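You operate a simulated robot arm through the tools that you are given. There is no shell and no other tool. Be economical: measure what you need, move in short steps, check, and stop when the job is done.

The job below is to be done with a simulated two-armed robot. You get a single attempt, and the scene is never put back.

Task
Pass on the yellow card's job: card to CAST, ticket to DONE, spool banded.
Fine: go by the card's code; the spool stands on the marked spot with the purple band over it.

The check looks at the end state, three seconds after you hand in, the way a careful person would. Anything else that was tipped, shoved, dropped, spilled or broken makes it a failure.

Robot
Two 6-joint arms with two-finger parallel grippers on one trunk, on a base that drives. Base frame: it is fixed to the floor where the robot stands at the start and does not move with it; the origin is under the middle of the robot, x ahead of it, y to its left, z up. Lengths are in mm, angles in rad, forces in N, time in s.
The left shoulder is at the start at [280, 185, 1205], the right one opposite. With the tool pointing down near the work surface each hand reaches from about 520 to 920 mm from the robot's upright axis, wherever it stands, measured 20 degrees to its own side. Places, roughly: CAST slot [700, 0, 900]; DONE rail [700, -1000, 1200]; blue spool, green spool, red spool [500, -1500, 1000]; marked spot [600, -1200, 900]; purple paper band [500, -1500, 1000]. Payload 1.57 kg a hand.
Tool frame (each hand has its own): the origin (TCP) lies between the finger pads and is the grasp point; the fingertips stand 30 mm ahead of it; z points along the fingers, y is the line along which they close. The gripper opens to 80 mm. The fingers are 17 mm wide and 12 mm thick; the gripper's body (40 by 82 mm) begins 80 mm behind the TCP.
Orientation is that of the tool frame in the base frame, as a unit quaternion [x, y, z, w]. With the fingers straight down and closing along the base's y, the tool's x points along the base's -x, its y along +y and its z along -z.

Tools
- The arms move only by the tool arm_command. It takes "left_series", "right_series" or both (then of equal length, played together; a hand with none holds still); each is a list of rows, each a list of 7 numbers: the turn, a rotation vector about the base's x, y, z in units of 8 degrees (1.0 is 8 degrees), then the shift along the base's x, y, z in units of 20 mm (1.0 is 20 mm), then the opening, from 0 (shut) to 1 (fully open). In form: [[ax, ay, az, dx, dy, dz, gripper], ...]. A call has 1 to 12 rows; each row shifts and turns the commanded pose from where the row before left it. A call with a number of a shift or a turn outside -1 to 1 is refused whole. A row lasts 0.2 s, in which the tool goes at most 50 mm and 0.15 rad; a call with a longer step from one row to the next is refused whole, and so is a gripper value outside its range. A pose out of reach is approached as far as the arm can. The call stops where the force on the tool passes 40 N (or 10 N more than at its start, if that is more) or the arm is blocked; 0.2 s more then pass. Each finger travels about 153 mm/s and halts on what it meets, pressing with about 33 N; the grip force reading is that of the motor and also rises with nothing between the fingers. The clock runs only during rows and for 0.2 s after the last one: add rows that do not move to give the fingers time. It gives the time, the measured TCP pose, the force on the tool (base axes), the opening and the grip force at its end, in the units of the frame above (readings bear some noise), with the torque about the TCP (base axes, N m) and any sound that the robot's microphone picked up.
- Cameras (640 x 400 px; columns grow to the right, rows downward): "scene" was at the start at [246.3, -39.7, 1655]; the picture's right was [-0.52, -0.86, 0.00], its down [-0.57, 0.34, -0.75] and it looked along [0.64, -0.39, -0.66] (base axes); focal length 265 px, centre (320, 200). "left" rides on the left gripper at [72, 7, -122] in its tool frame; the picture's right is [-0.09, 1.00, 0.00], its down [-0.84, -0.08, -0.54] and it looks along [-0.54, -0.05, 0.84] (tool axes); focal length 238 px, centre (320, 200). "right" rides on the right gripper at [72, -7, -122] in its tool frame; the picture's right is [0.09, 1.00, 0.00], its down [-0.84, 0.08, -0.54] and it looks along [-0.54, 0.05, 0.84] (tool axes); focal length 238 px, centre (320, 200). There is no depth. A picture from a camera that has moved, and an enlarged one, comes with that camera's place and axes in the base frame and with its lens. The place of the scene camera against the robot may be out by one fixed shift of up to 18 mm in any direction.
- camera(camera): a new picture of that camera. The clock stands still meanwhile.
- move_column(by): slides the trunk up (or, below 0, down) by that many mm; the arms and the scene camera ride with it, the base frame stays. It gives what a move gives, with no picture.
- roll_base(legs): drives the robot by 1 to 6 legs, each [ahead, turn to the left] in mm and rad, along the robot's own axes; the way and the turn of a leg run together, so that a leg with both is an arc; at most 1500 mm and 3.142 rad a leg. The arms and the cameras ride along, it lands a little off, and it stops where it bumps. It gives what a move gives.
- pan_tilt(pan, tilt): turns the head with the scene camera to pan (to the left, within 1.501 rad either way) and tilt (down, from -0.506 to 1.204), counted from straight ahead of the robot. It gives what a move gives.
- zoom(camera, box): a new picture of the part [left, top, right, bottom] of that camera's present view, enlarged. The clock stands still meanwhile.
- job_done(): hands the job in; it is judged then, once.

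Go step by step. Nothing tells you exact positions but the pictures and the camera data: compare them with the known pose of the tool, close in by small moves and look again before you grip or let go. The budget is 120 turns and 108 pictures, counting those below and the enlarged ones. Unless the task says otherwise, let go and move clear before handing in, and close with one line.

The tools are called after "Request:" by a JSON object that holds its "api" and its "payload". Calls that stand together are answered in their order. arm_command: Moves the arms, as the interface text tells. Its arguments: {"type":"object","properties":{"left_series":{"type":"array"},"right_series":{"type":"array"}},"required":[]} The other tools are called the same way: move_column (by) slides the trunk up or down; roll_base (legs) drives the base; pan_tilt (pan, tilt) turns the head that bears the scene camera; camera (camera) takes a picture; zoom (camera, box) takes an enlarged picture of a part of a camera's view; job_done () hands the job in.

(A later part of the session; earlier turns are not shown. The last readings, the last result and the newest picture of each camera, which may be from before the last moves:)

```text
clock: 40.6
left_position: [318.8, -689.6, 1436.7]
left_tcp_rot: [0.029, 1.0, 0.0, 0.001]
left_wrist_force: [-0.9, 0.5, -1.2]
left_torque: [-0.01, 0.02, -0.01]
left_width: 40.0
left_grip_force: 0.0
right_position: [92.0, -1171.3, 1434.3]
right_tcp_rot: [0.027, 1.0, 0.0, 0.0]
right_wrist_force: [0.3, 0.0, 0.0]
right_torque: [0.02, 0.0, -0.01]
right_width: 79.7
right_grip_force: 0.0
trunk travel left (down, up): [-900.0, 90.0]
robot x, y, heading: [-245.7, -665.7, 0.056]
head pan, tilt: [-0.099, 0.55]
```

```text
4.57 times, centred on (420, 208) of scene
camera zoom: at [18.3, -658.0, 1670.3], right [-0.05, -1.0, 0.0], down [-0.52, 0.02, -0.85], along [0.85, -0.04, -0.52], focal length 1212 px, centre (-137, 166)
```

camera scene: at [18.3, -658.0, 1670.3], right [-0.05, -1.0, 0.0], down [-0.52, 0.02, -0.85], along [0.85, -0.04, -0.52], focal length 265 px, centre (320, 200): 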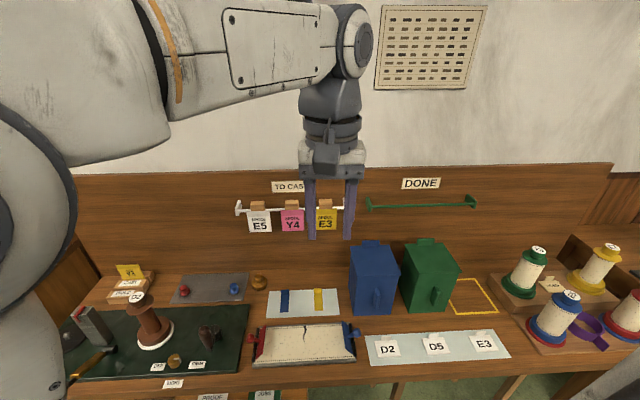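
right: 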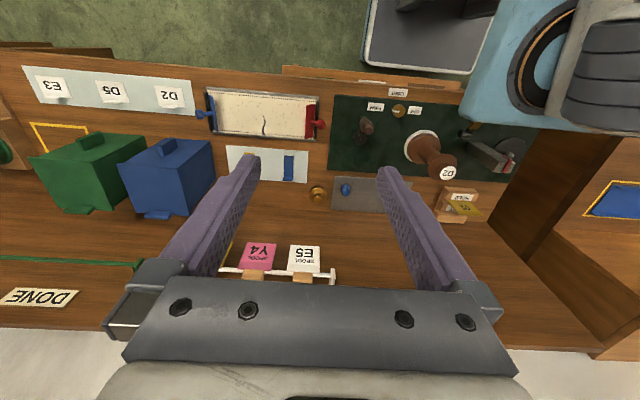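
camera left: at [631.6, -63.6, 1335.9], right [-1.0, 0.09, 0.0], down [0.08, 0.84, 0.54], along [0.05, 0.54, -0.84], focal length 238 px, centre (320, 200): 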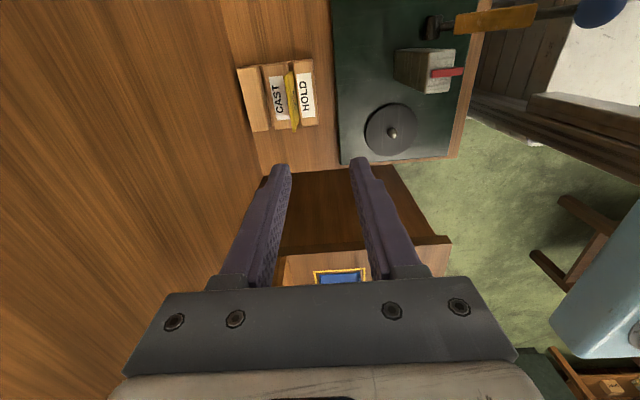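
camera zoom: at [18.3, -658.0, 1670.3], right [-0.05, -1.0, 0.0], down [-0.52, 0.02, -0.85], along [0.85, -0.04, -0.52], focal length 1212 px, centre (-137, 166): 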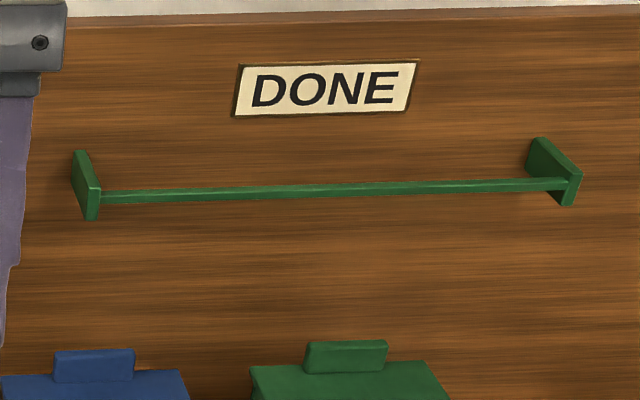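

Green spool is Y4; pink ticket Y4 hangs by a wooden clip on the rail. I square up and drive forward, then bring the right hand over it.

Request:
{"api": "roll_base", "payload": {"legs": [[0, -0.056], [225, 0]]}}

Request:
{"api": "arm_command", "payload": {"left_series": [[0, 0, 0, -0.5, 1, 0, 0.5], [0, 0, 0, -0.5, 1, 0, 0.5], [0, 0, 0, -0.5, 1, 0, 0.5], [0, 0, 0, -0.5, 1, 0, 0.5], [0, 0, 0, -0.5, 1, 0, 0.5], [0, 0, 0, -0.5, 1, 0, 0.5], [0, 0, 0, -0.5, 1, 0, 0.5], [0, 0, 0, -0.5, 1, 0, 0.5], [0, 0, 0, -0.5, 1, 0, 0.5], [0, 0, 0, -0.5, 1, 0, 0.5], [0, 0, 0, -0.5, 1, 0, 0.5], [0, 0, 0, -0.5, 1, 0, 0.5]]}}

Request:
{"api": "pan_tilt", "payload": {"pan": -0.1, "tilt": 0.55}}

Request:
{"api": "camera", "payload": {"camera": "scene"}}

Request:
{"api": "camera", "payload": {"camera": "right"}}

```text
clock: 42.8
left_position: [540.5, -720.3, 1437.6]
left_tcp_rot: [0.054, 0.999, -0.001, 0.001]
left_wrist_force: [-0.6, 0.5, -0.4]
left_torque: [-0.02, 0.0, 0.01]
left_width: 39.8
left_grip_force: 0.1
right_position: [287.7, -1186.9, 1434.5]
right_tcp_rot: [0.053, 0.999, -0.001, 0.0]
right_wrist_force: [-0.1, -0.2, 0.6]
right_torque: [0.03, -0.02, -0.02]
right_width: 80.2
right_grip_force: 0.1
trunk travel left (down, up): [-900.0, 90.0]
robot x, y, heading: [-20.3, -665.0, -0.0]
head pan, tilt: [-0.099, 0.55]
```

```text
clock: 45.4
left_position: [480.6, -494.1, 1446.0]
left_tcp_rot: [0.054, 0.999, 0.0, -0.001]
left_wrist_force: [-0.3, 0.0, -0.6]
left_torque: [0.01, -0.01, -0.04]
left_width: 40.1
left_grip_force: 0.0
left hand out of reach, approached as far as the arm can: row 8, 9, 10, 11, 12
right_position: [286.6, -1187.9, 1434.6]
right_tcp_rot: [0.054, 0.999, 0.0, 0.0]
right_wrist_force: [0.7, 0.7, 1.1]
right_torque: [0.01, 0.0, 0.02]
right_width: 79.9
right_grip_force: 0.0
trunk travel left (down, up): [-900.0, 90.0]
robot x, y, heading: [-25.2, -663.9, 0.001]
head pan, tilt: [-0.099, 0.55]
```

```text
clock: 46.0
left_position: [479.9, -495.0, 1447.0]
left_tcp_rot: [0.054, 0.999, 0.0, -0.001]
left_wrist_force: [-0.2, -0.1, 0.5]
left_torque: [-0.02, -0.02, -0.01]
left_width: 40.2
left_grip_force: 0.0
right_position: [287.4, -1187.9, 1434.6]
right_tcp_rot: [0.053, 0.999, -0.001, -0.001]
right_wrist_force: [-0.8, -0.3, -0.7]
right_torque: [-0.03, -0.01, -0.03]
right_width: 80.2
right_grip_force: 0.1
trunk travel left (down, up): [-900.0, 90.0]
robot x, y, heading: [-21.1, -665.4, -0.002]
head pan, tilt: [-0.099, 0.55]
```

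```text
71 pictures are left
camera scene: at [241.8, -671.1, 1670.3], right [-0.1, -1.0, 0.0], down [-0.52, 0.05, -0.85], along [0.85, -0.08, -0.52], focal length 265 px, centre (320, 200)
```

scene: 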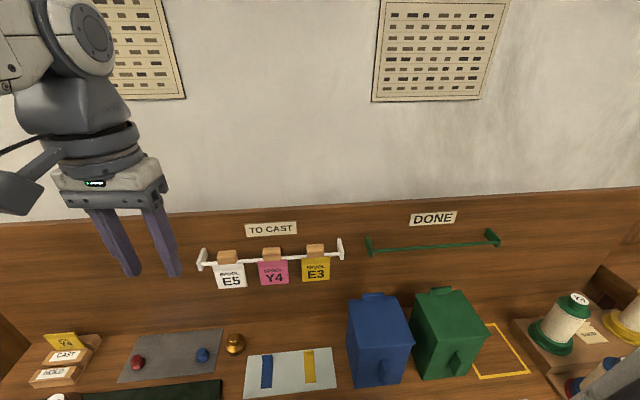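

```text
70 pictures are left
camera right: at [215.3, -1187.3, 1556.5], right [0.01, 1.0, 0.0], down [0.84, -0.01, 0.54], along [0.54, -0.01, -0.84], focal length 238 px, centre (320, 200)
```

right: 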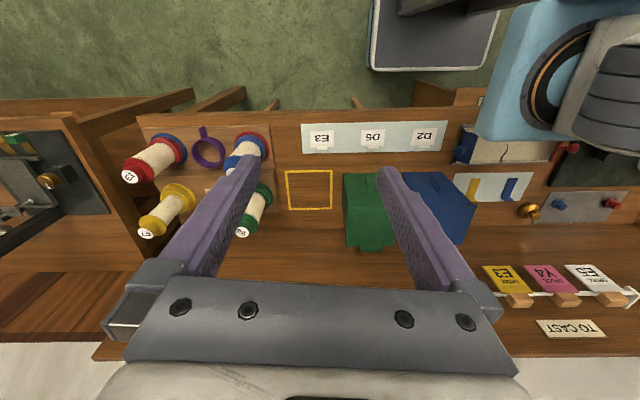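

Block of Y4 ≈ (750, −597, 1204); DONE rail y −850…−1200 at similar height. I bring the right hand over, squaring its yaw.

Request:
{"api": "arm_command", "payload": {"right_series": [[0, 0, 0.38, 0.8, 1, 0, 0.9], [0, 0, 0.38, 0.8, 1, 0, 0.9], [0, 0, 0, 0.8, 1, 0, 0.9], [0, 0, 0, 0.8, 1, 0, 0.9], [0, 0, 0, 0.8, 1, 0, 0.9], [0, 0, 0, 0.8, 1, 0, 0.9], [0, 0, 0, 0.8, 1, 0, 0.9], [0, 0, 0, 0.8, 1, 0, 0.9], [0, 0, 0, 0.8, 1, 0, 0.9], [0, 0, 0, 0.8, 1, 0, 0.9], [0, 0, 0, 0.8, 1, 0, 0.9], [0, 0, 0, 0.8, 1, 0, 0.9]]}}

Request:
{"api": "arm_command", "payload": {"right_series": [[0, 0, 0, 0.8, 1, 0, 0.9], [0, 0, 0, 0.8, 1, 0, 0.9], [0, 0, 0, 0.8, 1, 0, 0.9], [0, 0, 0, 0.8, 1, 0, 0.9], [0, 0, 0, 0.8, 1, 0, 0.9], [0, 0, 0, 0.8, 1, 0, 0.9], [0, 0, 0, 0.8, 1, 0, 0.9], [0, 0, 0, 0.8, 1, 0, 0.9], [0, 0, 0, 0.8, 1, 0, 0.9], [0, 0, 0, 0.8, 1, 0, 0.9], [0, 0, 0, 0.8, 1, 0, 0.9], [0, 0, 0, 0, 0, 0, 0.9]]}}

Request:
{"api": "camera", "payload": {"camera": "right"}}

```text
clock: 48.6
left_position: [480.8, -493.5, 1446.7]
left_tcp_rot: [0.053, 0.999, 0.0, -0.001]
left_wrist_force: [-0.3, -0.2, 0.4]
left_torque: [-0.04, 0.02, 0.0]
left_width: 40.0
left_grip_force: 0.0
right_position: [479.9, -947.6, 1434.2]
right_tcp_rot: [0.001, 1.0, -0.002, 0.0]
right_wrist_force: [-0.1, -0.2, 0.0]
right_torque: [0.02, 0.04, 0.0]
right_width: 71.9
right_grip_force: 0.0
trunk travel left (down, up): [-900.0, 90.0]
robot x, y, heading: [-22.8, -667.9, 0.002]
head pan, tilt: [-0.099, 0.55]
```

```text
clock: 51.2
left_position: [480.7, -493.8, 1445.5]
left_tcp_rot: [0.054, 0.999, 0.0, -0.001]
left_wrist_force: [-1.1, -0.1, -0.3]
left_torque: [-0.04, -0.01, 0.02]
left_width: 40.0
left_grip_force: 0.0
right_position: [654.5, -729.3, 1432.8]
right_tcp_rot: [0.0, 1.0, -0.002, 0.0]
right_wrist_force: [-0.2, -0.1, 0.3]
right_torque: [0.0, 0.01, 0.04]
right_width: 72.1
right_grip_force: 0.0
trunk travel left (down, up): [-900.0, 90.0]
robot x, y, heading: [-22.1, -663.0, 0.0]
head pan, tilt: [-0.099, 0.55]
```

```text
69 pictures are left
camera right: at [582.5, -735.2, 1555.2], right [-0.09, 1.0, 0.0], down [0.84, 0.08, 0.54], along [0.54, 0.05, -0.84], focal length 238 px, centre (320, 200)
```

right: 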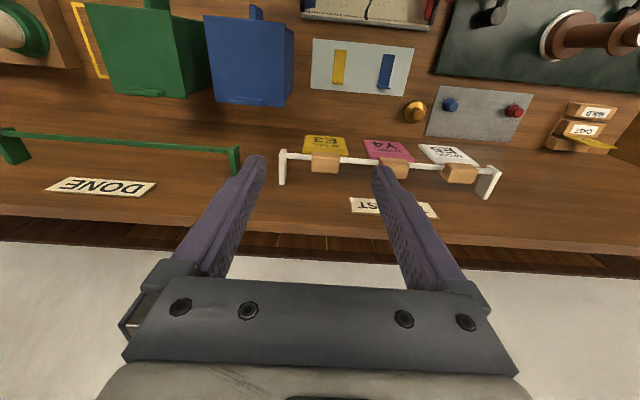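

Request:
{"api": "arm_command", "payload": {"right_series": [[0, 0, 0, 0.6, 0.9, -0.9, 0.9], [0, 0, 0, 0.6, 0.9, -0.9, 0.9], [0, 0, 0, 0.6, 0.9, -0.9, 0.9], [0, 0, 0, 0.6, 0.9, -0.9, 0.9], [0, 0, 0, 0.6, 0.9, -0.9, 0.9], [0, 0, 0, 0.6, 0.9, -0.9, 0.9], [0, 0, 0, 0.6, 0.9, -0.9, 0.9], [0, 0, 0, 0, 0, 0, 0.9]]}}

Request:
{"api": "camera", "payload": {"camera": "right"}}

Request:
{"api": "zoom", "payload": {"camera": "scene", "box": [180, 200, 360, 310]}}

```text
clock: 53.0
left_position: [481.4, -492.9, 1445.7]
left_tcp_rot: [0.055, 0.999, 0.0, -0.001]
left_wrist_force: [-0.2, -0.3, -0.8]
left_torque: [0.0, 0.04, 0.01]
left_width: 40.0
left_grip_force: 0.1
right_position: [742.5, -603.1, 1307.6]
right_tcp_rot: [0.0, 1.0, -0.001, 0.001]
right_wrist_force: [0.8, -0.3, 0.5]
right_torque: [0.02, -0.05, 0.0]
right_width: 71.6
right_grip_force: 0.0
trunk travel left (down, up): [-900.0, 90.0]
robot x, y, heading: [-20.4, -662.9, 0.004]
head pan, tilt: [-0.099, 0.55]
```

```text
68 pictures are left
camera right: at [670.9, -609.5, 1429.3], right [-0.09, 1.0, 0.0], down [0.84, 0.08, 0.54], along [0.54, 0.05, -0.84], focal length 238 px, centre (320, 200)
```

right: 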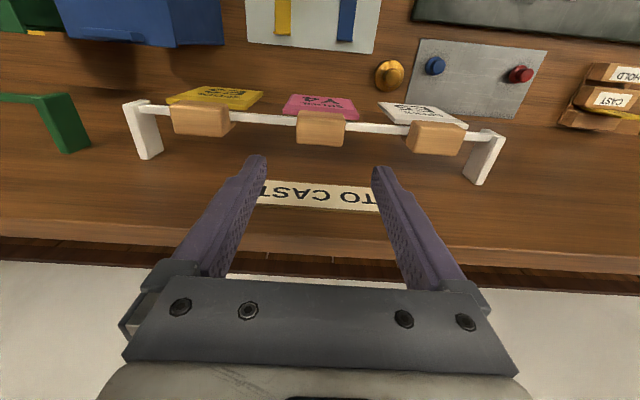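

```text
3.56 times, centred on (270, 255) of scene
camera zoom: at [242.1, -670.9, 1670.2], right [-0.1, -1.0, 0.0], down [-0.52, 0.05, -0.85], along [0.85, -0.08, -0.52], focal length 942 px, centre (498, 4)
```

zoom: 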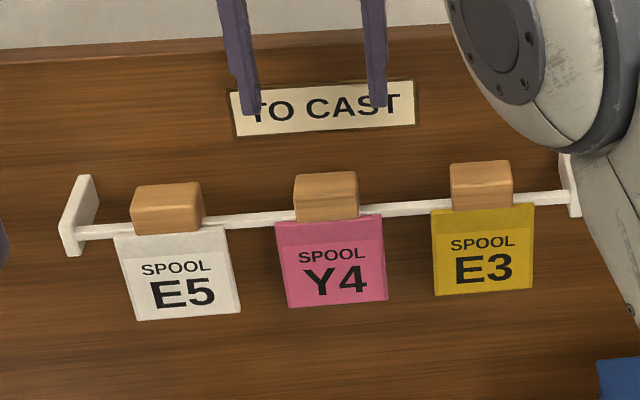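

Request:
{"api": "zoom", "payload": {"camera": "right", "box": [270, 80, 380, 150]}}

Request:
{"api": "zoom", "payload": {"camera": "scene", "box": [250, 235, 300, 290]}}

```text
5.71 times, centred on (325, 115) of right
camera zoom: at [670.9, -609.5, 1429.3], right [-0.09, 1.0, 0.0], down [0.84, 0.08, 0.54], along [0.54, 0.05, -0.84], focal length 1362 px, centre (291, 686)
```

zoom: 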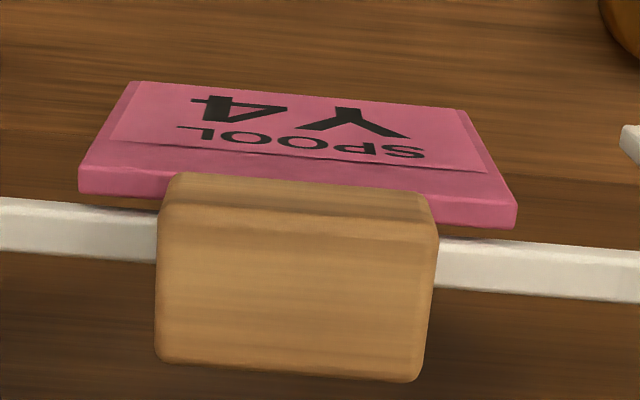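

```text
7.27 times, centred on (275, 262) of scene
camera zoom: at [242.1, -670.9, 1670.2], right [-0.1, -1.0, 0.0], down [-0.52, 0.05, -0.85], along [0.85, -0.08, -0.52], focal length 1928 px, centre (647, -254)
```

zoom: 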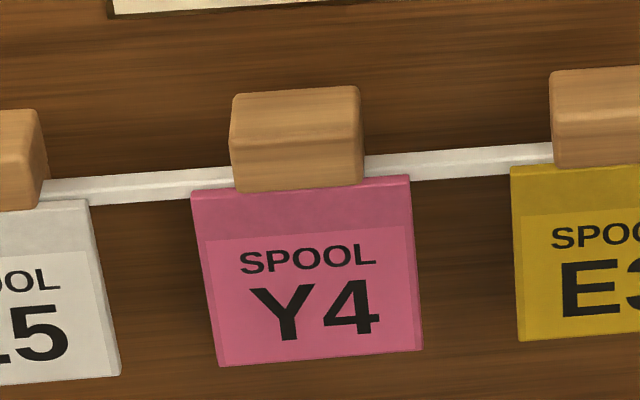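

The block is ~48 wide, 24 deep, top z≈1226, centre (732, −603), sitting over the rail. I straddle it in y, staying above the rail.

Request:
{"api": "arm_command", "payload": {"right_series": [[0, 0, 0, -0.5, 0, 0, 0.95], [0, 0, 0, 0, 0, -0.8, 0.95], [0, 0, 0, 0, 0, -0.8, 0.95], [0, 0, 0, 0, 0, -0.7, 0.95], [0, 0, 0, 0, 0, -0.5, 0.95], [0, 0, 0, 0, 0, 0, 0.95]]}}

Request:
{"api": "zoom", "payload": {"camera": "right", "box": [230, 80, 410, 200]}}

Request:
{"api": "zoom", "payload": {"camera": "scene", "box": [230, 220, 310, 290]}}

```text
clock: 54.4
left_position: [481.1, -492.9, 1445.9]
left_tcp_rot: [0.054, 0.999, 0.0, 0.0]
left_wrist_force: [0.2, 0.4, -1.0]
left_torque: [0.03, 0.0, -0.06]
left_width: 40.1
left_grip_force: 0.1
right_position: [729.9, -603.8, 1252.4]
right_tcp_rot: [0.0, 1.0, -0.001, 0.0]
right_wrist_force: [0.5, -0.5, 0.3]
right_torque: [-0.03, 0.0, -0.03]
right_width: 76.1
right_grip_force: 0.1
trunk travel left (down, up): [-900.0, 90.0]
robot x, y, heading: [-23.0, -666.7, -0.003]
head pan, tilt: [-0.099, 0.55]
```

```text
3.33 times, centred on (320, 140) of right
camera zoom: at [656.9, -609.7, 1374.5], right [-0.09, 1.0, 0.0], down [0.84, 0.08, 0.54], along [0.54, 0.05, -0.84], focal length 794 px, centre (320, 400)
```

zoom: 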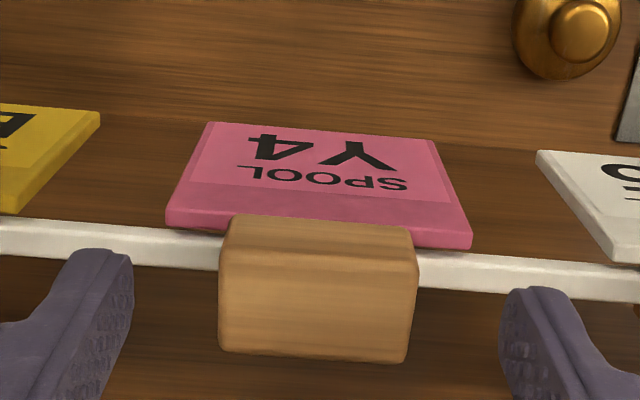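

```text
5.71 times, centred on (270, 255) of scene
camera zoom: at [241.9, -671.1, 1670.3], right [-0.1, -1.0, 0.0], down [-0.52, 0.05, -0.85], along [0.85, -0.08, -0.52], focal length 1514 px, centre (606, -114)
```

zoom: 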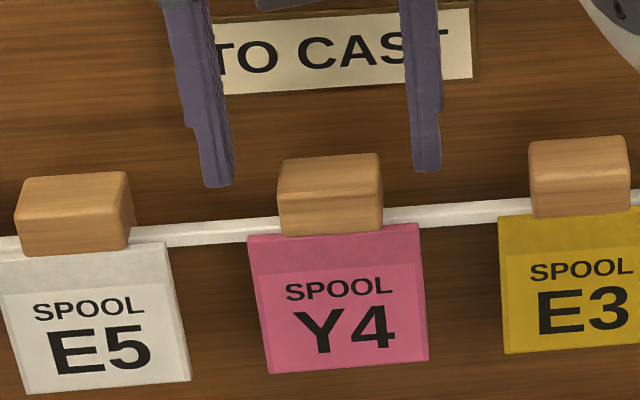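

Tips are level with the block's top and centred. Lower 14 mm and close.

Request:
{"api": "arm_command", "payload": {"right_series": [[0, 0, 0, 0.1, 0, -0.4, 0.95], [0, 0, 0, 0, 0, -0.3, 0.95], [0, 0, 0, 0, 0, 0, 0.7], [0, 0, 0, 0, 0, 0, 0.55], [0, 0, 0, 0, 0, 0, 0.4], [0, 0, 0, 0, 0, 0, 0.4]]}}

Request:
{"api": "zoom", "payload": {"camera": "right", "box": [230, 80, 410, 200]}}

Request:
{"api": "zoom", "payload": {"camera": "scene", "box": [230, 220, 310, 290]}}

```text
clock: 55.8
left_position: [481.4, -494.0, 1446.6]
left_tcp_rot: [0.055, 0.999, 0.001, -0.001]
left_wrist_force: [-0.5, -0.3, 0.1]
left_torque: [-0.01, -0.02, 0.0]
left_width: 40.1
left_grip_force: 0.1
right_position: [732.5, -601.5, 1238.3]
right_tcp_rot: [-0.001, 1.0, -0.001, 0.001]
right_wrist_force: [0.2, 0.5, 0.0]
right_torque: [-0.02, 0.01, -0.02]
right_width: 42.7
right_grip_force: 33.1
trunk travel left (down, up): [-900.0, 90.0]
robot x, y, heading: [-22.9, -668.8, 0.005]
head pan, tilt: [-0.099, 0.55]
```

```text
3.33 times, centred on (320, 140) of right
camera zoom: at [660.1, -609.4, 1360.4], right [-0.09, 1.0, 0.0], down [0.84, 0.08, 0.54], along [0.54, 0.05, -0.84], focal length 794 px, centre (320, 400)
```

zoom: 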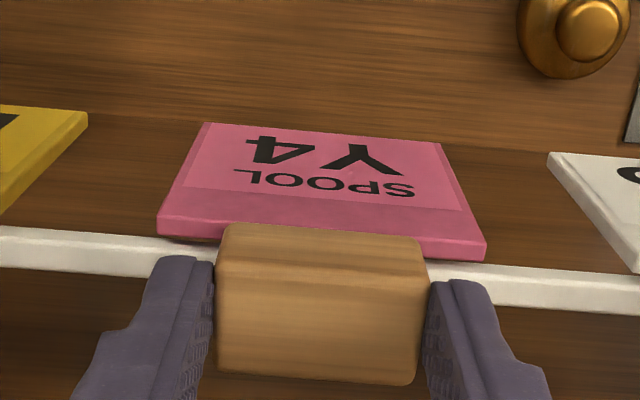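

```text
5.71 times, centred on (270, 255) of scene
camera zoom: at [241.9, -671.1, 1670.3], right [-0.1, -1.0, 0.0], down [-0.52, 0.05, -0.85], along [0.85, -0.08, -0.52], focal length 1514 px, centre (606, -114)
```

zoom: 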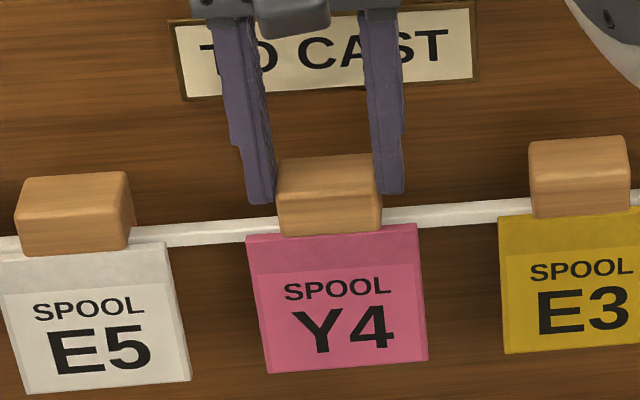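

Gripped at 42.7 mm. Lift 80 mm and check.

Request:
{"api": "arm_command", "payload": {"right_series": [[0, 0, 0, 0, 0, 0.4, 0.4], [0, 0, 0, 0, 0, 0.6, 0.4], [0, 0, 0, 0, 0, 1, 0.4], [0, 0, 0, 0, 0, 1, 0.4], [0, 0, 0, 0, 0, 1, 0.4], [0, 0, 0, 0, 0, 1, 0.4], [0, 0, 0, 0, 0, 0, 0.4]]}}

Request:
{"api": "camera", "payload": {"camera": "scene"}}

Request:
{"api": "zoom", "payload": {"camera": "right", "box": [200, 60, 440, 220]}}

```text
clock: 57.4
left_position: [480.3, -494.8, 1446.5]
left_tcp_rot: [0.054, 0.999, 0.001, -0.001]
left_wrist_force: [0.0, 0.4, 0.9]
left_torque: [0.04, -0.01, 0.02]
left_width: 40.0
left_grip_force: 0.1
right_position: [730.6, -603.8, 1337.2]
right_tcp_rot: [0.0, 1.0, -0.001, 0.001]
right_wrist_force: [1.2, 0.7, -0.2]
right_torque: [0.03, 0.0, -0.04]
right_width: 42.8
right_grip_force: 33.0
trunk travel left (down, up): [-900.0, 90.0]
robot x, y, heading: [-22.3, -667.9, -0.0]
head pan, tilt: [-0.099, 0.55]
```

```text
60 pictures are left
camera scene: at [241.8, -671.1, 1670.3], right [-0.1, -1.0, 0.0], down [-0.52, 0.05, -0.85], along [0.85, -0.08, -0.52], focal length 265 px, centre (320, 200)
```

scene: 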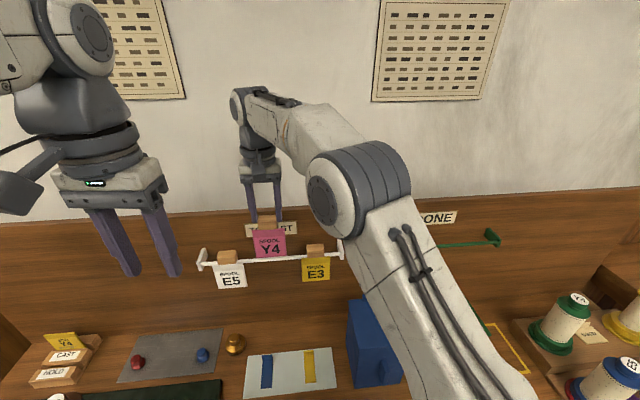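

```text
2.50 times, centred on (320, 140) of right
camera zoom: at [659.2, -609.9, 1459.8], right [-0.09, 1.0, 0.0], down [0.84, 0.08, 0.54], along [0.54, 0.05, -0.84], focal length 596 px, centre (320, 350)
```

zoom: 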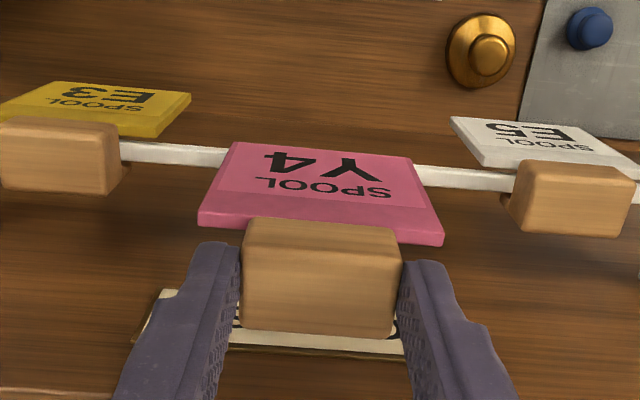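

Raise 60 mm more for clearance, then move to above the DONE rail at y≈−965.

Request:
{"api": "arm_command", "payload": {"right_series": [[0, 0, 0, 0, 0, 1, 0.4], [0, 0, 0, 0, 0, 1, 0.4], [0, 0, 0, 0, 0, 1, 0.4], [0, 0, 0, 0, -1, 0, 0.4], [0, 0, 0, 0, -1, 0, 0.4], [0, 0, 0, 0, -1, 0, 0.4], [0, 0, 0, 0, -1, 0, 0.4], [0, 0, 0, 0, -1, 0, 0.4], [0, 0, 0, 0, -1, 0, 0.4], [0, 0, 0, 0, -1, 0, 0.4], [0, 0, 0, 0, -1, 0, 0.4], [0, 0, 0, 0, -1, 0, 0.4]]}}

Request:
{"api": "arm_command", "payload": {"right_series": [[0, 0, 0, 0, -1, 0, 0.4], [0, 0, 0, 0, -1, 0, 0.4], [0, 0, 0, 0, -1, 0, 0.4], [0, 0, 0, 0, -1, 0, 0.4], [0, 0, 0, 0, -1, 0, 0.4], [0, 0, 0, 0, -1, 0, 0.4], [0, 0, 0, 0, -1, 0, 0.4], [0, 0, 0, 0, -1, 0, 0.4], [0, 0, 0, 0, -1, 0, 0.4], [0, 0, 0, 0, 0, 0, 0.4]]}}

Request:
{"api": "camera", "payload": {"camera": "right"}}

Request:
{"api": "camera", "payload": {"camera": "scene"}}

```text
clock: 60.0
left_position: [481.3, -493.5, 1445.6]
left_tcp_rot: [0.054, 0.999, 0.0, -0.001]
left_wrist_force: [-0.2, -0.3, -0.2]
left_torque: [-0.05, -0.02, -0.02]
left_width: 39.9
left_grip_force: 0.3
right_position: [731.2, -780.6, 1398.3]
right_tcp_rot: [-0.001, 1.0, 0.0, 0.0]
right_wrist_force: [0.3, 0.4, -0.5]
right_torque: [0.03, -0.01, -0.01]
right_width: 42.9
right_grip_force: 33.1
trunk travel left (down, up): [-900.0, 90.0]
robot x, y, heading: [-23.0, -666.5, 0.008]
head pan, tilt: [-0.099, 0.55]
```

```text
clock: 62.2
left_position: [481.6, -494.3, 1446.1]
left_tcp_rot: [0.054, 0.999, 0.0, -0.001]
left_wrist_force: [0.0, 0.0, 0.7]
left_torque: [0.05, 0.0, -0.02]
left_width: 40.3
left_grip_force: 0.0
right_position: [729.8, -962.7, 1397.3]
right_tcp_rot: [-0.001, 1.0, -0.001, 0.0]
right_wrist_force: [0.0, 0.6, 0.4]
right_torque: [-0.01, -0.01, 0.0]
right_width: 42.7
right_grip_force: 33.0
trunk travel left (down, up): [-900.0, 90.0]
robot x, y, heading: [-21.8, -668.2, -0.002]
head pan, tilt: [-0.099, 0.55]
```

```text
58 pictures are left
camera right: at [657.6, -969.1, 1519.5], right [-0.09, 1.0, 0.0], down [0.84, 0.08, 0.54], along [0.54, 0.05, -0.84], focal length 238 px, centre (320, 200)
```

right: 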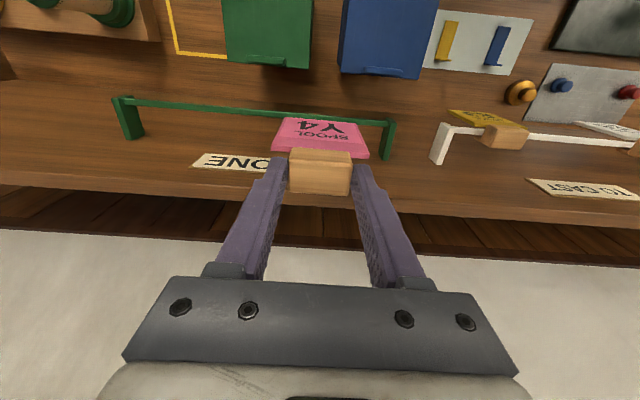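

```text
57 pictures are left
camera scene: at [241.9, -671.2, 1670.3], right [-0.1, -1.0, 0.0], down [-0.52, 0.05, -0.85], along [0.85, -0.08, -0.52], focal length 265 px, centre (320, 200)
```

scene: 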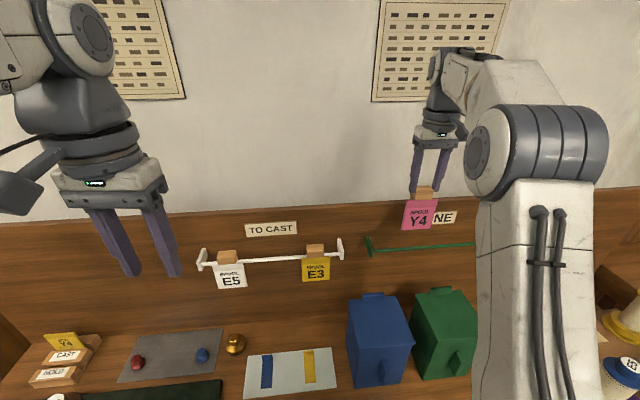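

The green rail looks collinear with the white one (same x and z). Lower 130 mm and inspect.

Request:
{"api": "arm_command", "payload": {"right_series": [[0, 0, 0, 0, 0, -1, 0.4], [0, 0, 0, 0, 0, -1, 0.4], [0, 0, 0, 0, 0, -1, 0.4], [0, 0, 0, 0, 0, -1, 0.4], [0, 0, 0, 0, 0, -1, 0.4], [0, 0, 0, 0, 0, -1, 0.4], [0, 0, 0, 0, 0, 0, 0.4]]}}

Request:
{"api": "zoom", "payload": {"camera": "right", "box": [200, 60, 440, 220]}}

Request:
{"api": "zoom", "payload": {"camera": "scene", "box": [360, 190, 480, 270]}}

```text
clock: 63.8
left_position: [480.5, -494.0, 1446.0]
left_tcp_rot: [0.054, 0.999, 0.0, -0.002]
left_wrist_force: [0.7, -0.1, 0.7]
left_torque: [-0.01, -0.02, 0.0]
left_width: 40.2
left_grip_force: 0.0
right_position: [731.4, -961.9, 1278.7]
right_tcp_rot: [0.0, 1.0, -0.001, 0.001]
right_wrist_force: [-0.8, -0.3, -0.3]
right_torque: [-0.01, -0.01, -0.01]
right_width: 42.7
right_grip_force: 33.5
trunk travel left (down, up): [-900.0, 90.0]
robot x, y, heading: [-23.6, -665.6, 0.003]
head pan, tilt: [-0.099, 0.55]
```

```text
2.50 times, centred on (320, 140) of right
camera zoom: at [658.8, -969.7, 1400.8], right [-0.09, 1.0, 0.0], down [0.84, 0.08, 0.54], along [0.54, 0.05, -0.84], focal length 596 px, centre (320, 350)
```

zoom: 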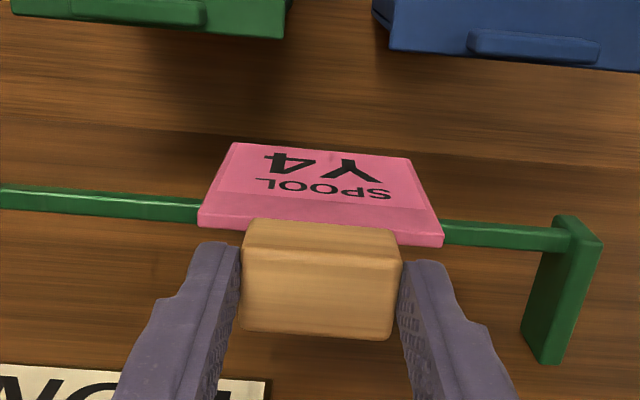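

```text
5.00 times, centred on (420, 230) of scene
camera zoom: at [242.0, -671.2, 1670.3], right [-0.1, -1.0, 0.0], down [-0.52, 0.05, -0.85], along [0.85, -0.08, -0.52], focal length 1325 px, centre (-180, 50)
```

zoom: 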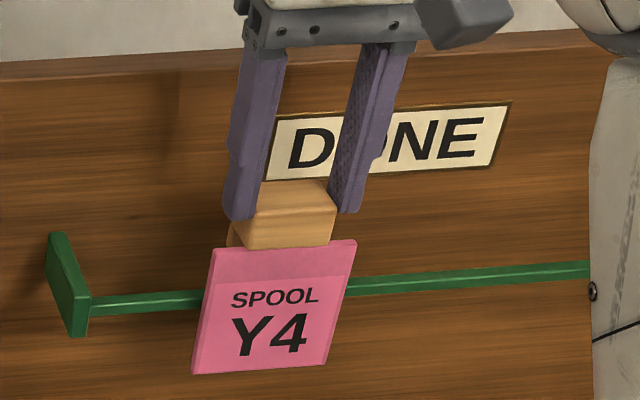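

Green rail seems ~6 mm farther in x. I shift +6 mm, lower 22 mm and compare.

Request:
{"api": "arm_command", "payload": {"right_series": [[0, 0, 0, 0.3, 0, 0, 0.4], [0, 0, 0, 0, 0, -0.6, 0.4], [0, 0, 0, 0, 0, -0.4, 0.4], [0, 0, 0, 0, 0, 0, 0.4]]}}

Request:
{"api": "zoom", "payload": {"camera": "right", "box": [230, 80, 410, 200]}}

Request:
{"api": "zoom", "payload": {"camera": "scene", "box": [370, 210, 450, 270]}}

```text
clock: 64.8
left_position: [481.8, -493.0, 1445.9]
left_tcp_rot: [0.054, 0.999, 0.0, -0.001]
left_wrist_force: [0.0, 0.0, 0.5]
left_torque: [0.0, -0.01, -0.02]
left_width: 40.0
left_grip_force: 0.1
right_position: [737.1, -963.3, 1256.8]
right_tcp_rot: [0.0, 1.0, 0.0, 0.0]
right_wrist_force: [0.1, -0.8, -0.2]
right_torque: [-0.02, -0.03, 0.0]
right_width: 42.9
right_grip_force: 33.4
trunk travel left (down, up): [-900.0, 90.0]
robot x, y, heading: [-22.1, -664.7, 0.0]
head pan, tilt: [-0.099, 0.55]
```

```text
3.33 times, centred on (320, 140) of right
camera zoom: at [665.3, -970.3, 1380.1], right [-0.09, 1.0, 0.0], down [0.84, 0.08, 0.54], along [0.54, 0.05, -0.84], focal length 794 px, centre (320, 400)
```

zoom: 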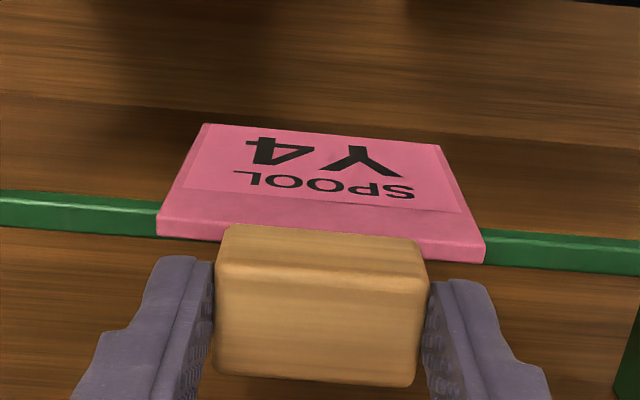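

```text
6.67 times, centred on (410, 240) of scene
camera zoom: at [241.9, -671.2, 1670.3], right [-0.1, -1.0, 0.0], down [-0.52, 0.05, -0.85], along [0.85, -0.08, -0.52], focal length 1767 px, centre (-280, -67)
```

zoom: 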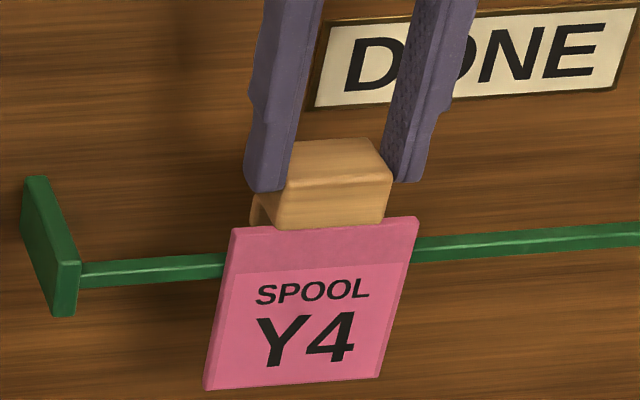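

x is now matched. Lower the remaining ~18 mm.

Request:
{"api": "arm_command", "payload": {"right_series": [[0, 0, 0, 0, 0, -0.3, 0.4], [0, 0, 0, 0, 0, -0.3, 0.4], [0, 0, 0, 0, 0, -0.3, 0.4], [0, 0, 0, 0, 0, 0, 0.4]]}}

Request:
{"api": "zoom", "payload": {"camera": "right", "box": [230, 80, 410, 200]}}

Request:
{"api": "zoom", "payload": {"camera": "scene", "box": [370, 210, 450, 270]}}

```text
clock: 65.8
left_position: [480.7, -494.4, 1446.8]
left_tcp_rot: [0.054, 0.999, 0.0, -0.001]
left_wrist_force: [-0.1, 0.0, 0.7]
left_torque: [0.0, 0.0, 0.01]
left_width: 40.2
left_grip_force: 0.1
right_position: [738.6, -962.3, 1239.4]
right_tcp_rot: [0.0, 1.0, -0.001, 0.0]
right_wrist_force: [-0.9, -0.6, -1.1]
right_torque: [-0.02, 0.02, 0.0]
right_width: 42.8
right_grip_force: 33.9
trunk travel left (down, up): [-900.0, 90.0]
robot x, y, heading: [-21.4, -669.0, 0.002]
head pan, tilt: [-0.099, 0.55]
```

```text
3.33 times, centred on (320, 140) of right
camera zoom: at [665.7, -969.4, 1362.0], right [-0.09, 1.0, 0.0], down [0.84, 0.08, 0.54], along [0.54, 0.05, -0.84], focal length 794 px, centre (320, 400)
```

zoom: 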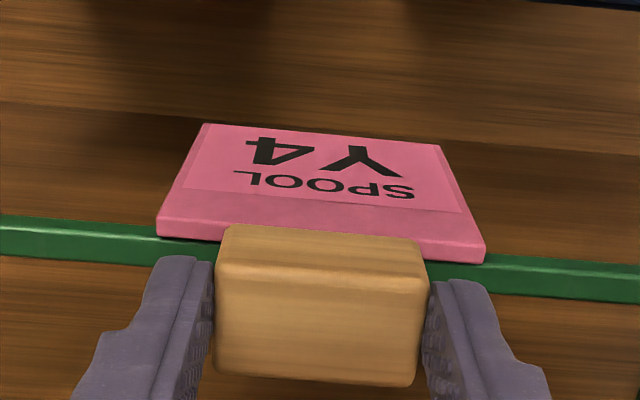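

```text
6.67 times, centred on (410, 240) of scene
camera zoom: at [241.9, -671.1, 1670.3], right [-0.1, -1.0, 0.0], down [-0.52, 0.05, -0.85], along [0.85, -0.08, -0.52], focal length 1767 px, centre (-280, -67)
```

zoom: 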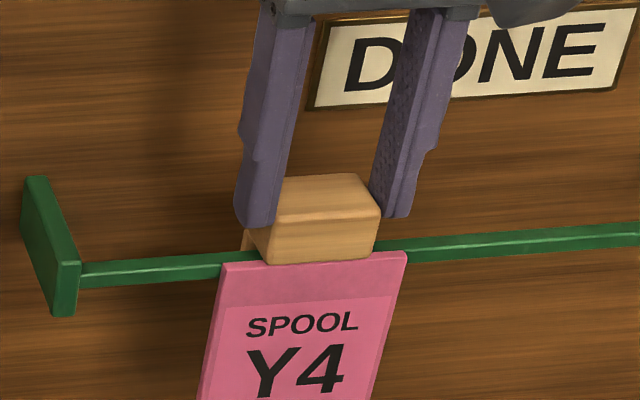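

No contact yet; the view suggests ~5 mm still to seat. Lower in 2 mm steps.

Request:
{"api": "arm_command", "payload": {"right_series": [[0, 0, 0, 0, 0, -0.1, 0.4], [0, 0, 0, 0, 0, -0.1, 0.4], [0, 0, 0, 0, 0, 0, 0.4]]}}

Request:
{"api": "zoom", "payload": {"camera": "right", "box": [230, 80, 410, 200]}}

```text
clock: 66.6
left_position: [481.0, -494.0, 1446.0]
left_tcp_rot: [0.053, 0.999, 0.0, 0.0]
left_wrist_force: [0.3, -0.7, 0.6]
left_torque: [0.02, 0.02, 0.01]
left_width: 40.1
left_grip_force: 0.0
right_position: [737.8, -962.9, 1237.6]
right_tcp_rot: [-0.001, 1.0, -0.002, 0.001]
right_wrist_force: [-2.5, -2.7, 14.2]
right_torque: [0.0, 0.13, 0.1]
right_width: 42.7
right_grip_force: 32.7
trunk travel left (down, up): [-900.0, 90.0]
robot x, y, heading: [-20.9, -665.3, -0.003]
head pan, tilt: [-0.099, 0.55]
```

```text
3.33 times, centred on (320, 140) of right
camera zoom: at [665.2, -969.2, 1360.0], right [-0.09, 1.0, 0.0], down [0.83, 0.08, 0.54], along [0.54, 0.05, -0.84], focal length 794 px, centre (320, 400)
```

zoom: 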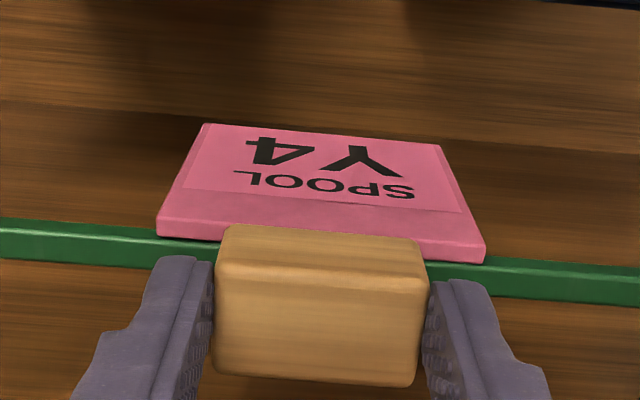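

Contact at the same height as on the white rail: seated. Open and rise.

Request:
{"api": "arm_command", "payload": {"right_series": [[0, 0, 0, 0, 0, 0.03, 0.45], [0, 0, 0, 0, 0, 0, 0.56], [0, 0, 0, 0, 0, 0, 0.7], [0, 0, 0, 0, 0, 0, 0.8], [0, 0, 0, 0, 0, 0.5, 0.8], [0, 0, 0, 0, 0, 1, 0.8], [0, 0, 0, 0, 0, 1, 0.8], [0, 0, 0, 0, 0, 1, 0.8], [0, 0, 0, 0, 0, 1, 0.8], [0, 0, 0, 0, 0, 1, 0.8], [0, 0, 0, 0, 0, 1, 0.8]]}}

Request:
{"api": "zoom", "payload": {"camera": "scene", "box": [340, 180, 500, 280]}}

Request:
{"api": "zoom", "payload": {"camera": "right", "box": [200, 40, 440, 200]}}

```text
clock: 69.0
left_position: [481.3, -493.8, 1445.5]
left_tcp_rot: [0.054, 0.999, 0.0, -0.001]
left_wrist_force: [0.1, -1.1, 0.4]
left_torque: [-0.02, 0.0, 0.05]
left_width: 40.1
left_grip_force: 0.0
right_position: [736.5, -960.8, 1365.9]
right_tcp_rot: [0.0, 1.0, -0.001, 0.0]
right_wrist_force: [0.0, -0.3, -0.4]
right_torque: [0.05, 0.04, -0.03]
right_width: 64.0
right_grip_force: 0.1
trunk travel left (down, up): [-900.0, 90.0]
robot x, y, heading: [-19.0, -666.6, 0.001]
head pan, tilt: [-0.099, 0.55]
```

```text
4.00 times, centred on (420, 230) of scene
camera zoom: at [241.9, -671.1, 1670.3], right [-0.1, -1.0, 0.0], down [-0.52, 0.05, -0.85], along [0.85, -0.08, -0.52], focal length 1060 px, centre (-80, 80)
```

zoom: 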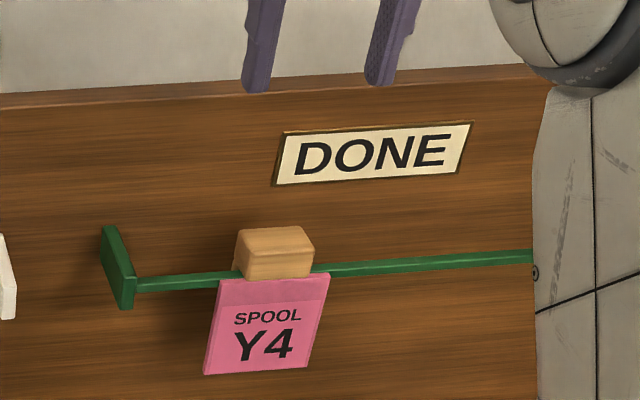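

```text
2.50 times, centred on (320, 120) of right
camera zoom: at [664.9, -967.9, 1488.7], right [-0.09, 1.0, 0.0], down [0.84, 0.08, 0.54], along [0.54, 0.05, -0.84], focal length 596 px, centre (320, 400)
```

zoom: 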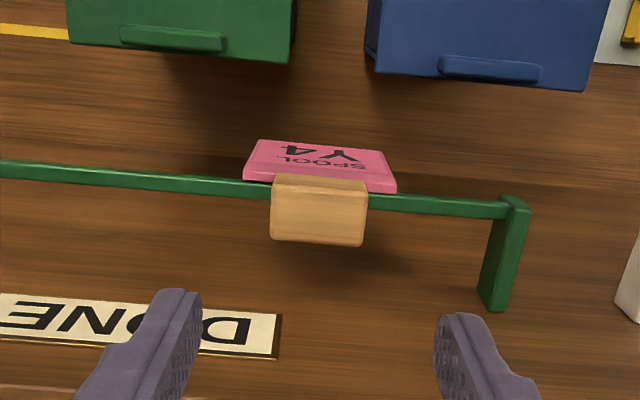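

Ticket hangs on DONE. Now retract the right hand and drive to about (−120, −1300) for the spool and band.

Request:
{"api": "arm_command", "payload": {"right_series": [[0, 0, 0, -0.3, 0, 1, 0.8], [0, 0, 0, -0.8, 0, 1, 0.8], [0, 0, 0, -1, 0, 1, 0.8], [0, 0, 0, -1, 0, 0.5, 0.8], [0, 0, 0, -1, 0, 0, 0.8], [0, 0, 0, -1, 0, 0, 0.8], [0, 0, 0, -1, 0, 0, 0.8], [0, 0, 0, -1, 0, 0, 0.8], [0, 0, 0, -1, 0, 0, 0.8], [0, 0, 0, -1, 0, 0, 0.8], [0, 0, 0, -1, 0, 0, 0.8], [0, 0, 0, -1, 0, 0, 0.8]]}}

Request:
{"api": "roll_base", "payload": {"legs": [[-260, 0], [0, -1.571], [640, 0], [0, 1.571]]}}

Request:
{"api": "pan_tilt", "payload": {"pan": -0.15, "tilt": 0.75}}

Request:
{"api": "camera", "payload": {"camera": "scene"}}

```text
clock: 71.6
left_position: [480.7, -493.7, 1446.8]
left_tcp_rot: [0.054, 0.999, 0.0, -0.001]
left_wrist_force: [0.9, -1.1, -1.1]
left_torque: [-0.01, 0.0, -0.01]
left_width: 40.2
left_grip_force: 0.0
right_position: [515.9, -963.1, 1435.5]
right_tcp_rot: [0.0, 1.0, -0.002, 0.001]
right_wrist_force: [-0.3, -0.9, 0.3]
right_torque: [0.01, 0.02, -0.01]
right_width: 63.9
right_grip_force: 0.1
trunk travel left (down, up): [-900.0, 90.0]
robot x, y, heading: [-19.9, -667.5, -0.0]
head pan, tilt: [-0.099, 0.55]
```

```text
clock: 84.2
left_position: [225.1, -1117.9, 1446.4]
left_tcp_rot: [0.052, 0.999, -0.001, 0.0]
left_wrist_force: [-0.3, -0.2, -0.2]
left_torque: [0.02, -0.02, 0.03]
left_width: 39.9
left_grip_force: 0.2
right_position: [259.7, -1585.7, 1437.2]
right_tcp_rot: [-0.002, 1.0, -0.001, 0.0]
right_wrist_force: [-0.3, -0.8, -0.4]
right_torque: [0.01, 0.01, -0.04]
right_width: 64.0
right_grip_force: 0.0
trunk travel left (down, up): [-900.0, 90.0]
robot x, y, heading: [-275.5, -1290.5, 0.006]
head pan, tilt: [-0.099, 0.55]
```

```text
clock: 84.9
left_position: [224.8, -1116.8, 1446.0]
left_tcp_rot: [0.053, 0.999, 0.0, 0.0]
left_wrist_force: [-0.3, 0.2, -1.0]
left_torque: [-0.06, -0.03, 0.04]
left_width: 40.1
left_grip_force: 0.1
right_position: [261.1, -1586.5, 1435.5]
right_tcp_rot: [-0.002, 1.0, -0.002, 0.0]
right_wrist_force: [0.0, -0.3, -0.1]
right_torque: [0.01, 0.0, 0.01]
right_width: 64.0
right_grip_force: 0.0
trunk travel left (down, up): [-900.0, 90.0]
robot x, y, heading: [-282.6, -1292.5, 0.0]
head pan, tilt: [-0.15, 0.75]
```

```text
47 pictures are left
camera scene: at [-21.8, -1299.1, 1652.9], right [-0.15, -0.99, 0.0], down [-0.67, 0.1, -0.73], along [0.72, -0.11, -0.68], focal length 265 px, centre (320, 200)
```

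scene: 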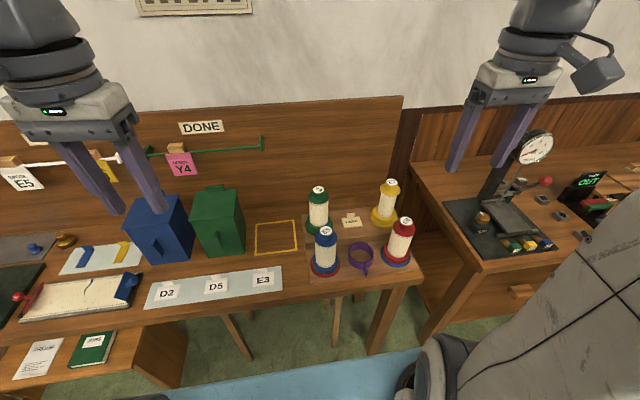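

Advance 160 mm, then zoom on the spools and band.

Request:
{"api": "zoom", "payload": {"camera": "scene", "box": [240, 170, 440, 290]}}

Request:
{"api": "roll_base", "payload": {"legs": [[160, 0]]}}

Request:
{"api": "camera", "payload": {"camera": "right"}}

Request:
{"api": "zoom", "payload": {"camera": "scene", "box": [240, 200, 460, 340]}}

```text
3.20 times, centred on (340, 230) of scene
camera zoom: at [-21.8, -1299.1, 1652.9], right [-0.15, -0.99, 0.0], down [-0.67, 0.1, -0.73], along [0.72, -0.11, -0.68], focal length 848 px, centre (256, 104)
```

zoom: 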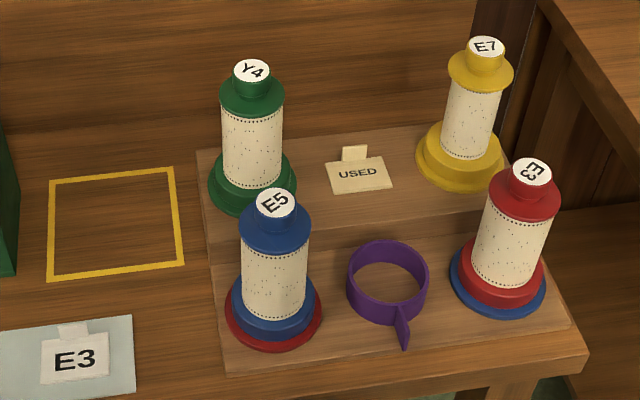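

```text
clock: 86.3
left_position: [390.1, -1114.1, 1445.9]
left_tcp_rot: [0.051, 0.999, 0.0, 0.0]
left_wrist_force: [0.3, 0.0, 1.0]
left_torque: [0.02, -0.04, 0.04]
left_width: 39.9
left_grip_force: 0.1
right_position: [428.2, -1583.3, 1435.2]
right_tcp_rot: [-0.003, 1.0, -0.001, 0.0]
right_wrist_force: [-0.4, -0.3, 0.4]
right_torque: [0.0, -0.04, -0.01]
right_width: 63.9
right_grip_force: 0.0
trunk travel left (down, up): [-900.0, 90.0]
robot x, y, heading: [-112.3, -1290.8, 0.012]
head pan, tilt: [-0.15, 0.75]
```

```text
45 pictures are left
camera right: at [356.1, -1590.2, 1558.4], right [-0.1, 1.0, 0.0], down [0.84, 0.08, 0.54], along [0.54, 0.05, -0.84], focal length 238 px, centre (320, 200)
```

right: 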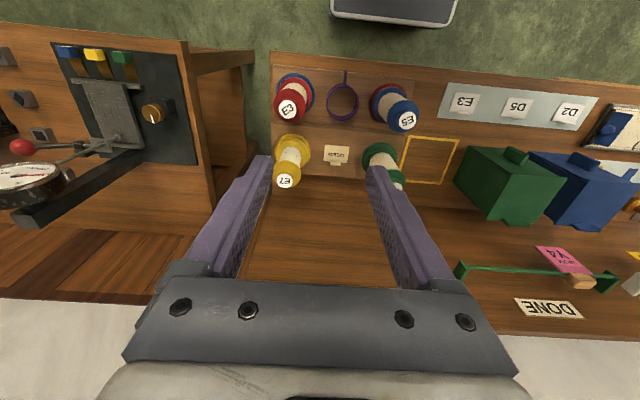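

```text
2.86 times, centred on (350, 270) of scene
camera zoom: at [144.9, -1297.2, 1652.9], right [-0.14, -0.99, 0.0], down [-0.68, 0.1, -0.73], along [0.72, -0.1, -0.68], focal length 757 px, centre (234, 0)
```

zoom: 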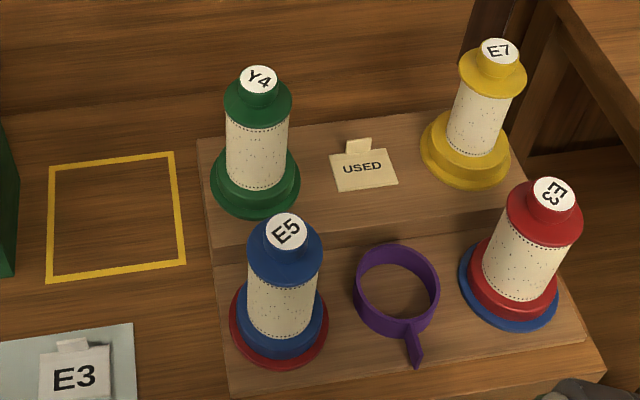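

Green spool Y4's knob is near (600, −1392, ~1090). I bring the right hand above it.

Request:
{"api": "arm_command", "payload": {"right_series": [[0, 0, 0, 0.85, 0.95, -0.6, 0.9], [0, 0, 0, 0.85, 0.95, -0.6, 0.9], [0, 0, 0, 0.85, 0.95, -0.6, 0.9], [0, 0, 0, 0.85, 0.95, -0.6, 0.9], [0, 0, 0, 0.85, 0.95, -0.6, 0.9], [0, 0, 0, 0.85, 0.95, -0.6, 0.9], [0, 0, 0, 0.85, 0.95, -0.6, 0.9], [0, 0, 0, 0.85, 0.95, -0.6, 0.9], [0, 0, 0, 0.85, 0.95, -0.6, 0.9], [0, 0, 0, 0.85, 0.95, -0.6, 0.9], [0, 0, 0, 0, 0, 0, 0.9]]}}

Request:
{"api": "camera", "payload": {"camera": "right"}}

Request:
{"api": "camera", "payload": {"camera": "scene"}}

```text
clock: 88.7
left_position: [390.6, -1114.1, 1446.9]
left_tcp_rot: [0.05, 0.999, 0.0, -0.001]
left_wrist_force: [0.0, 0.6, 0.5]
left_torque: [0.02, 0.01, -0.04]
left_width: 39.9
left_grip_force: 0.1
right_position: [597.5, -1392.7, 1317.3]
right_tcp_rot: [-0.003, 1.0, -0.001, 0.0]
right_wrist_force: [-0.4, 0.8, 0.1]
right_torque: [0.0, 0.02, 0.01]
right_width: 72.2
right_grip_force: 0.0
trunk travel left (down, up): [-900.0, 90.0]
robot x, y, heading: [-112.1, -1291.7, 0.007]
head pan, tilt: [-0.15, 0.75]
```

```text
43 pictures are left
camera right: at [526.2, -1400.6, 1439.4], right [-0.1, 1.0, 0.0], down [0.84, 0.08, 0.54], along [0.54, 0.05, -0.84], focal length 238 px, centre (320, 200)
```

right: 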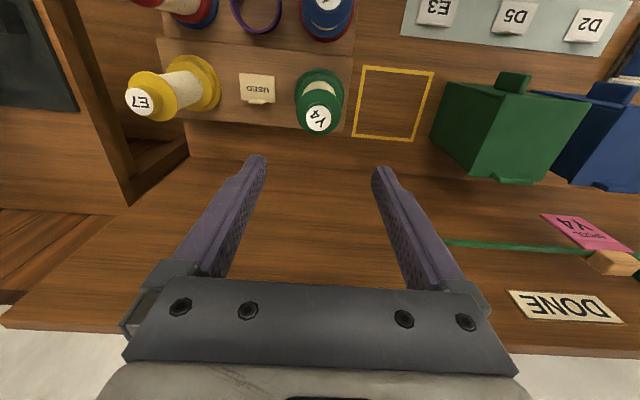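

```text
42 pictures are left
camera scene: at [145.3, -1297.0, 1652.9], right [-0.14, -0.99, 0.0], down [-0.68, 0.1, -0.73], along [0.72, -0.1, -0.68], focal length 265 px, centre (320, 200)
```

scene: 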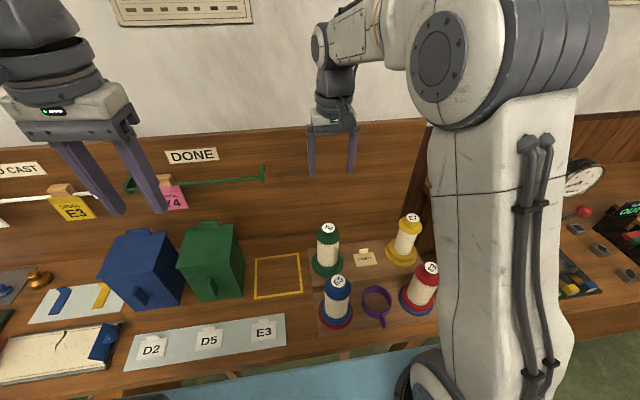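

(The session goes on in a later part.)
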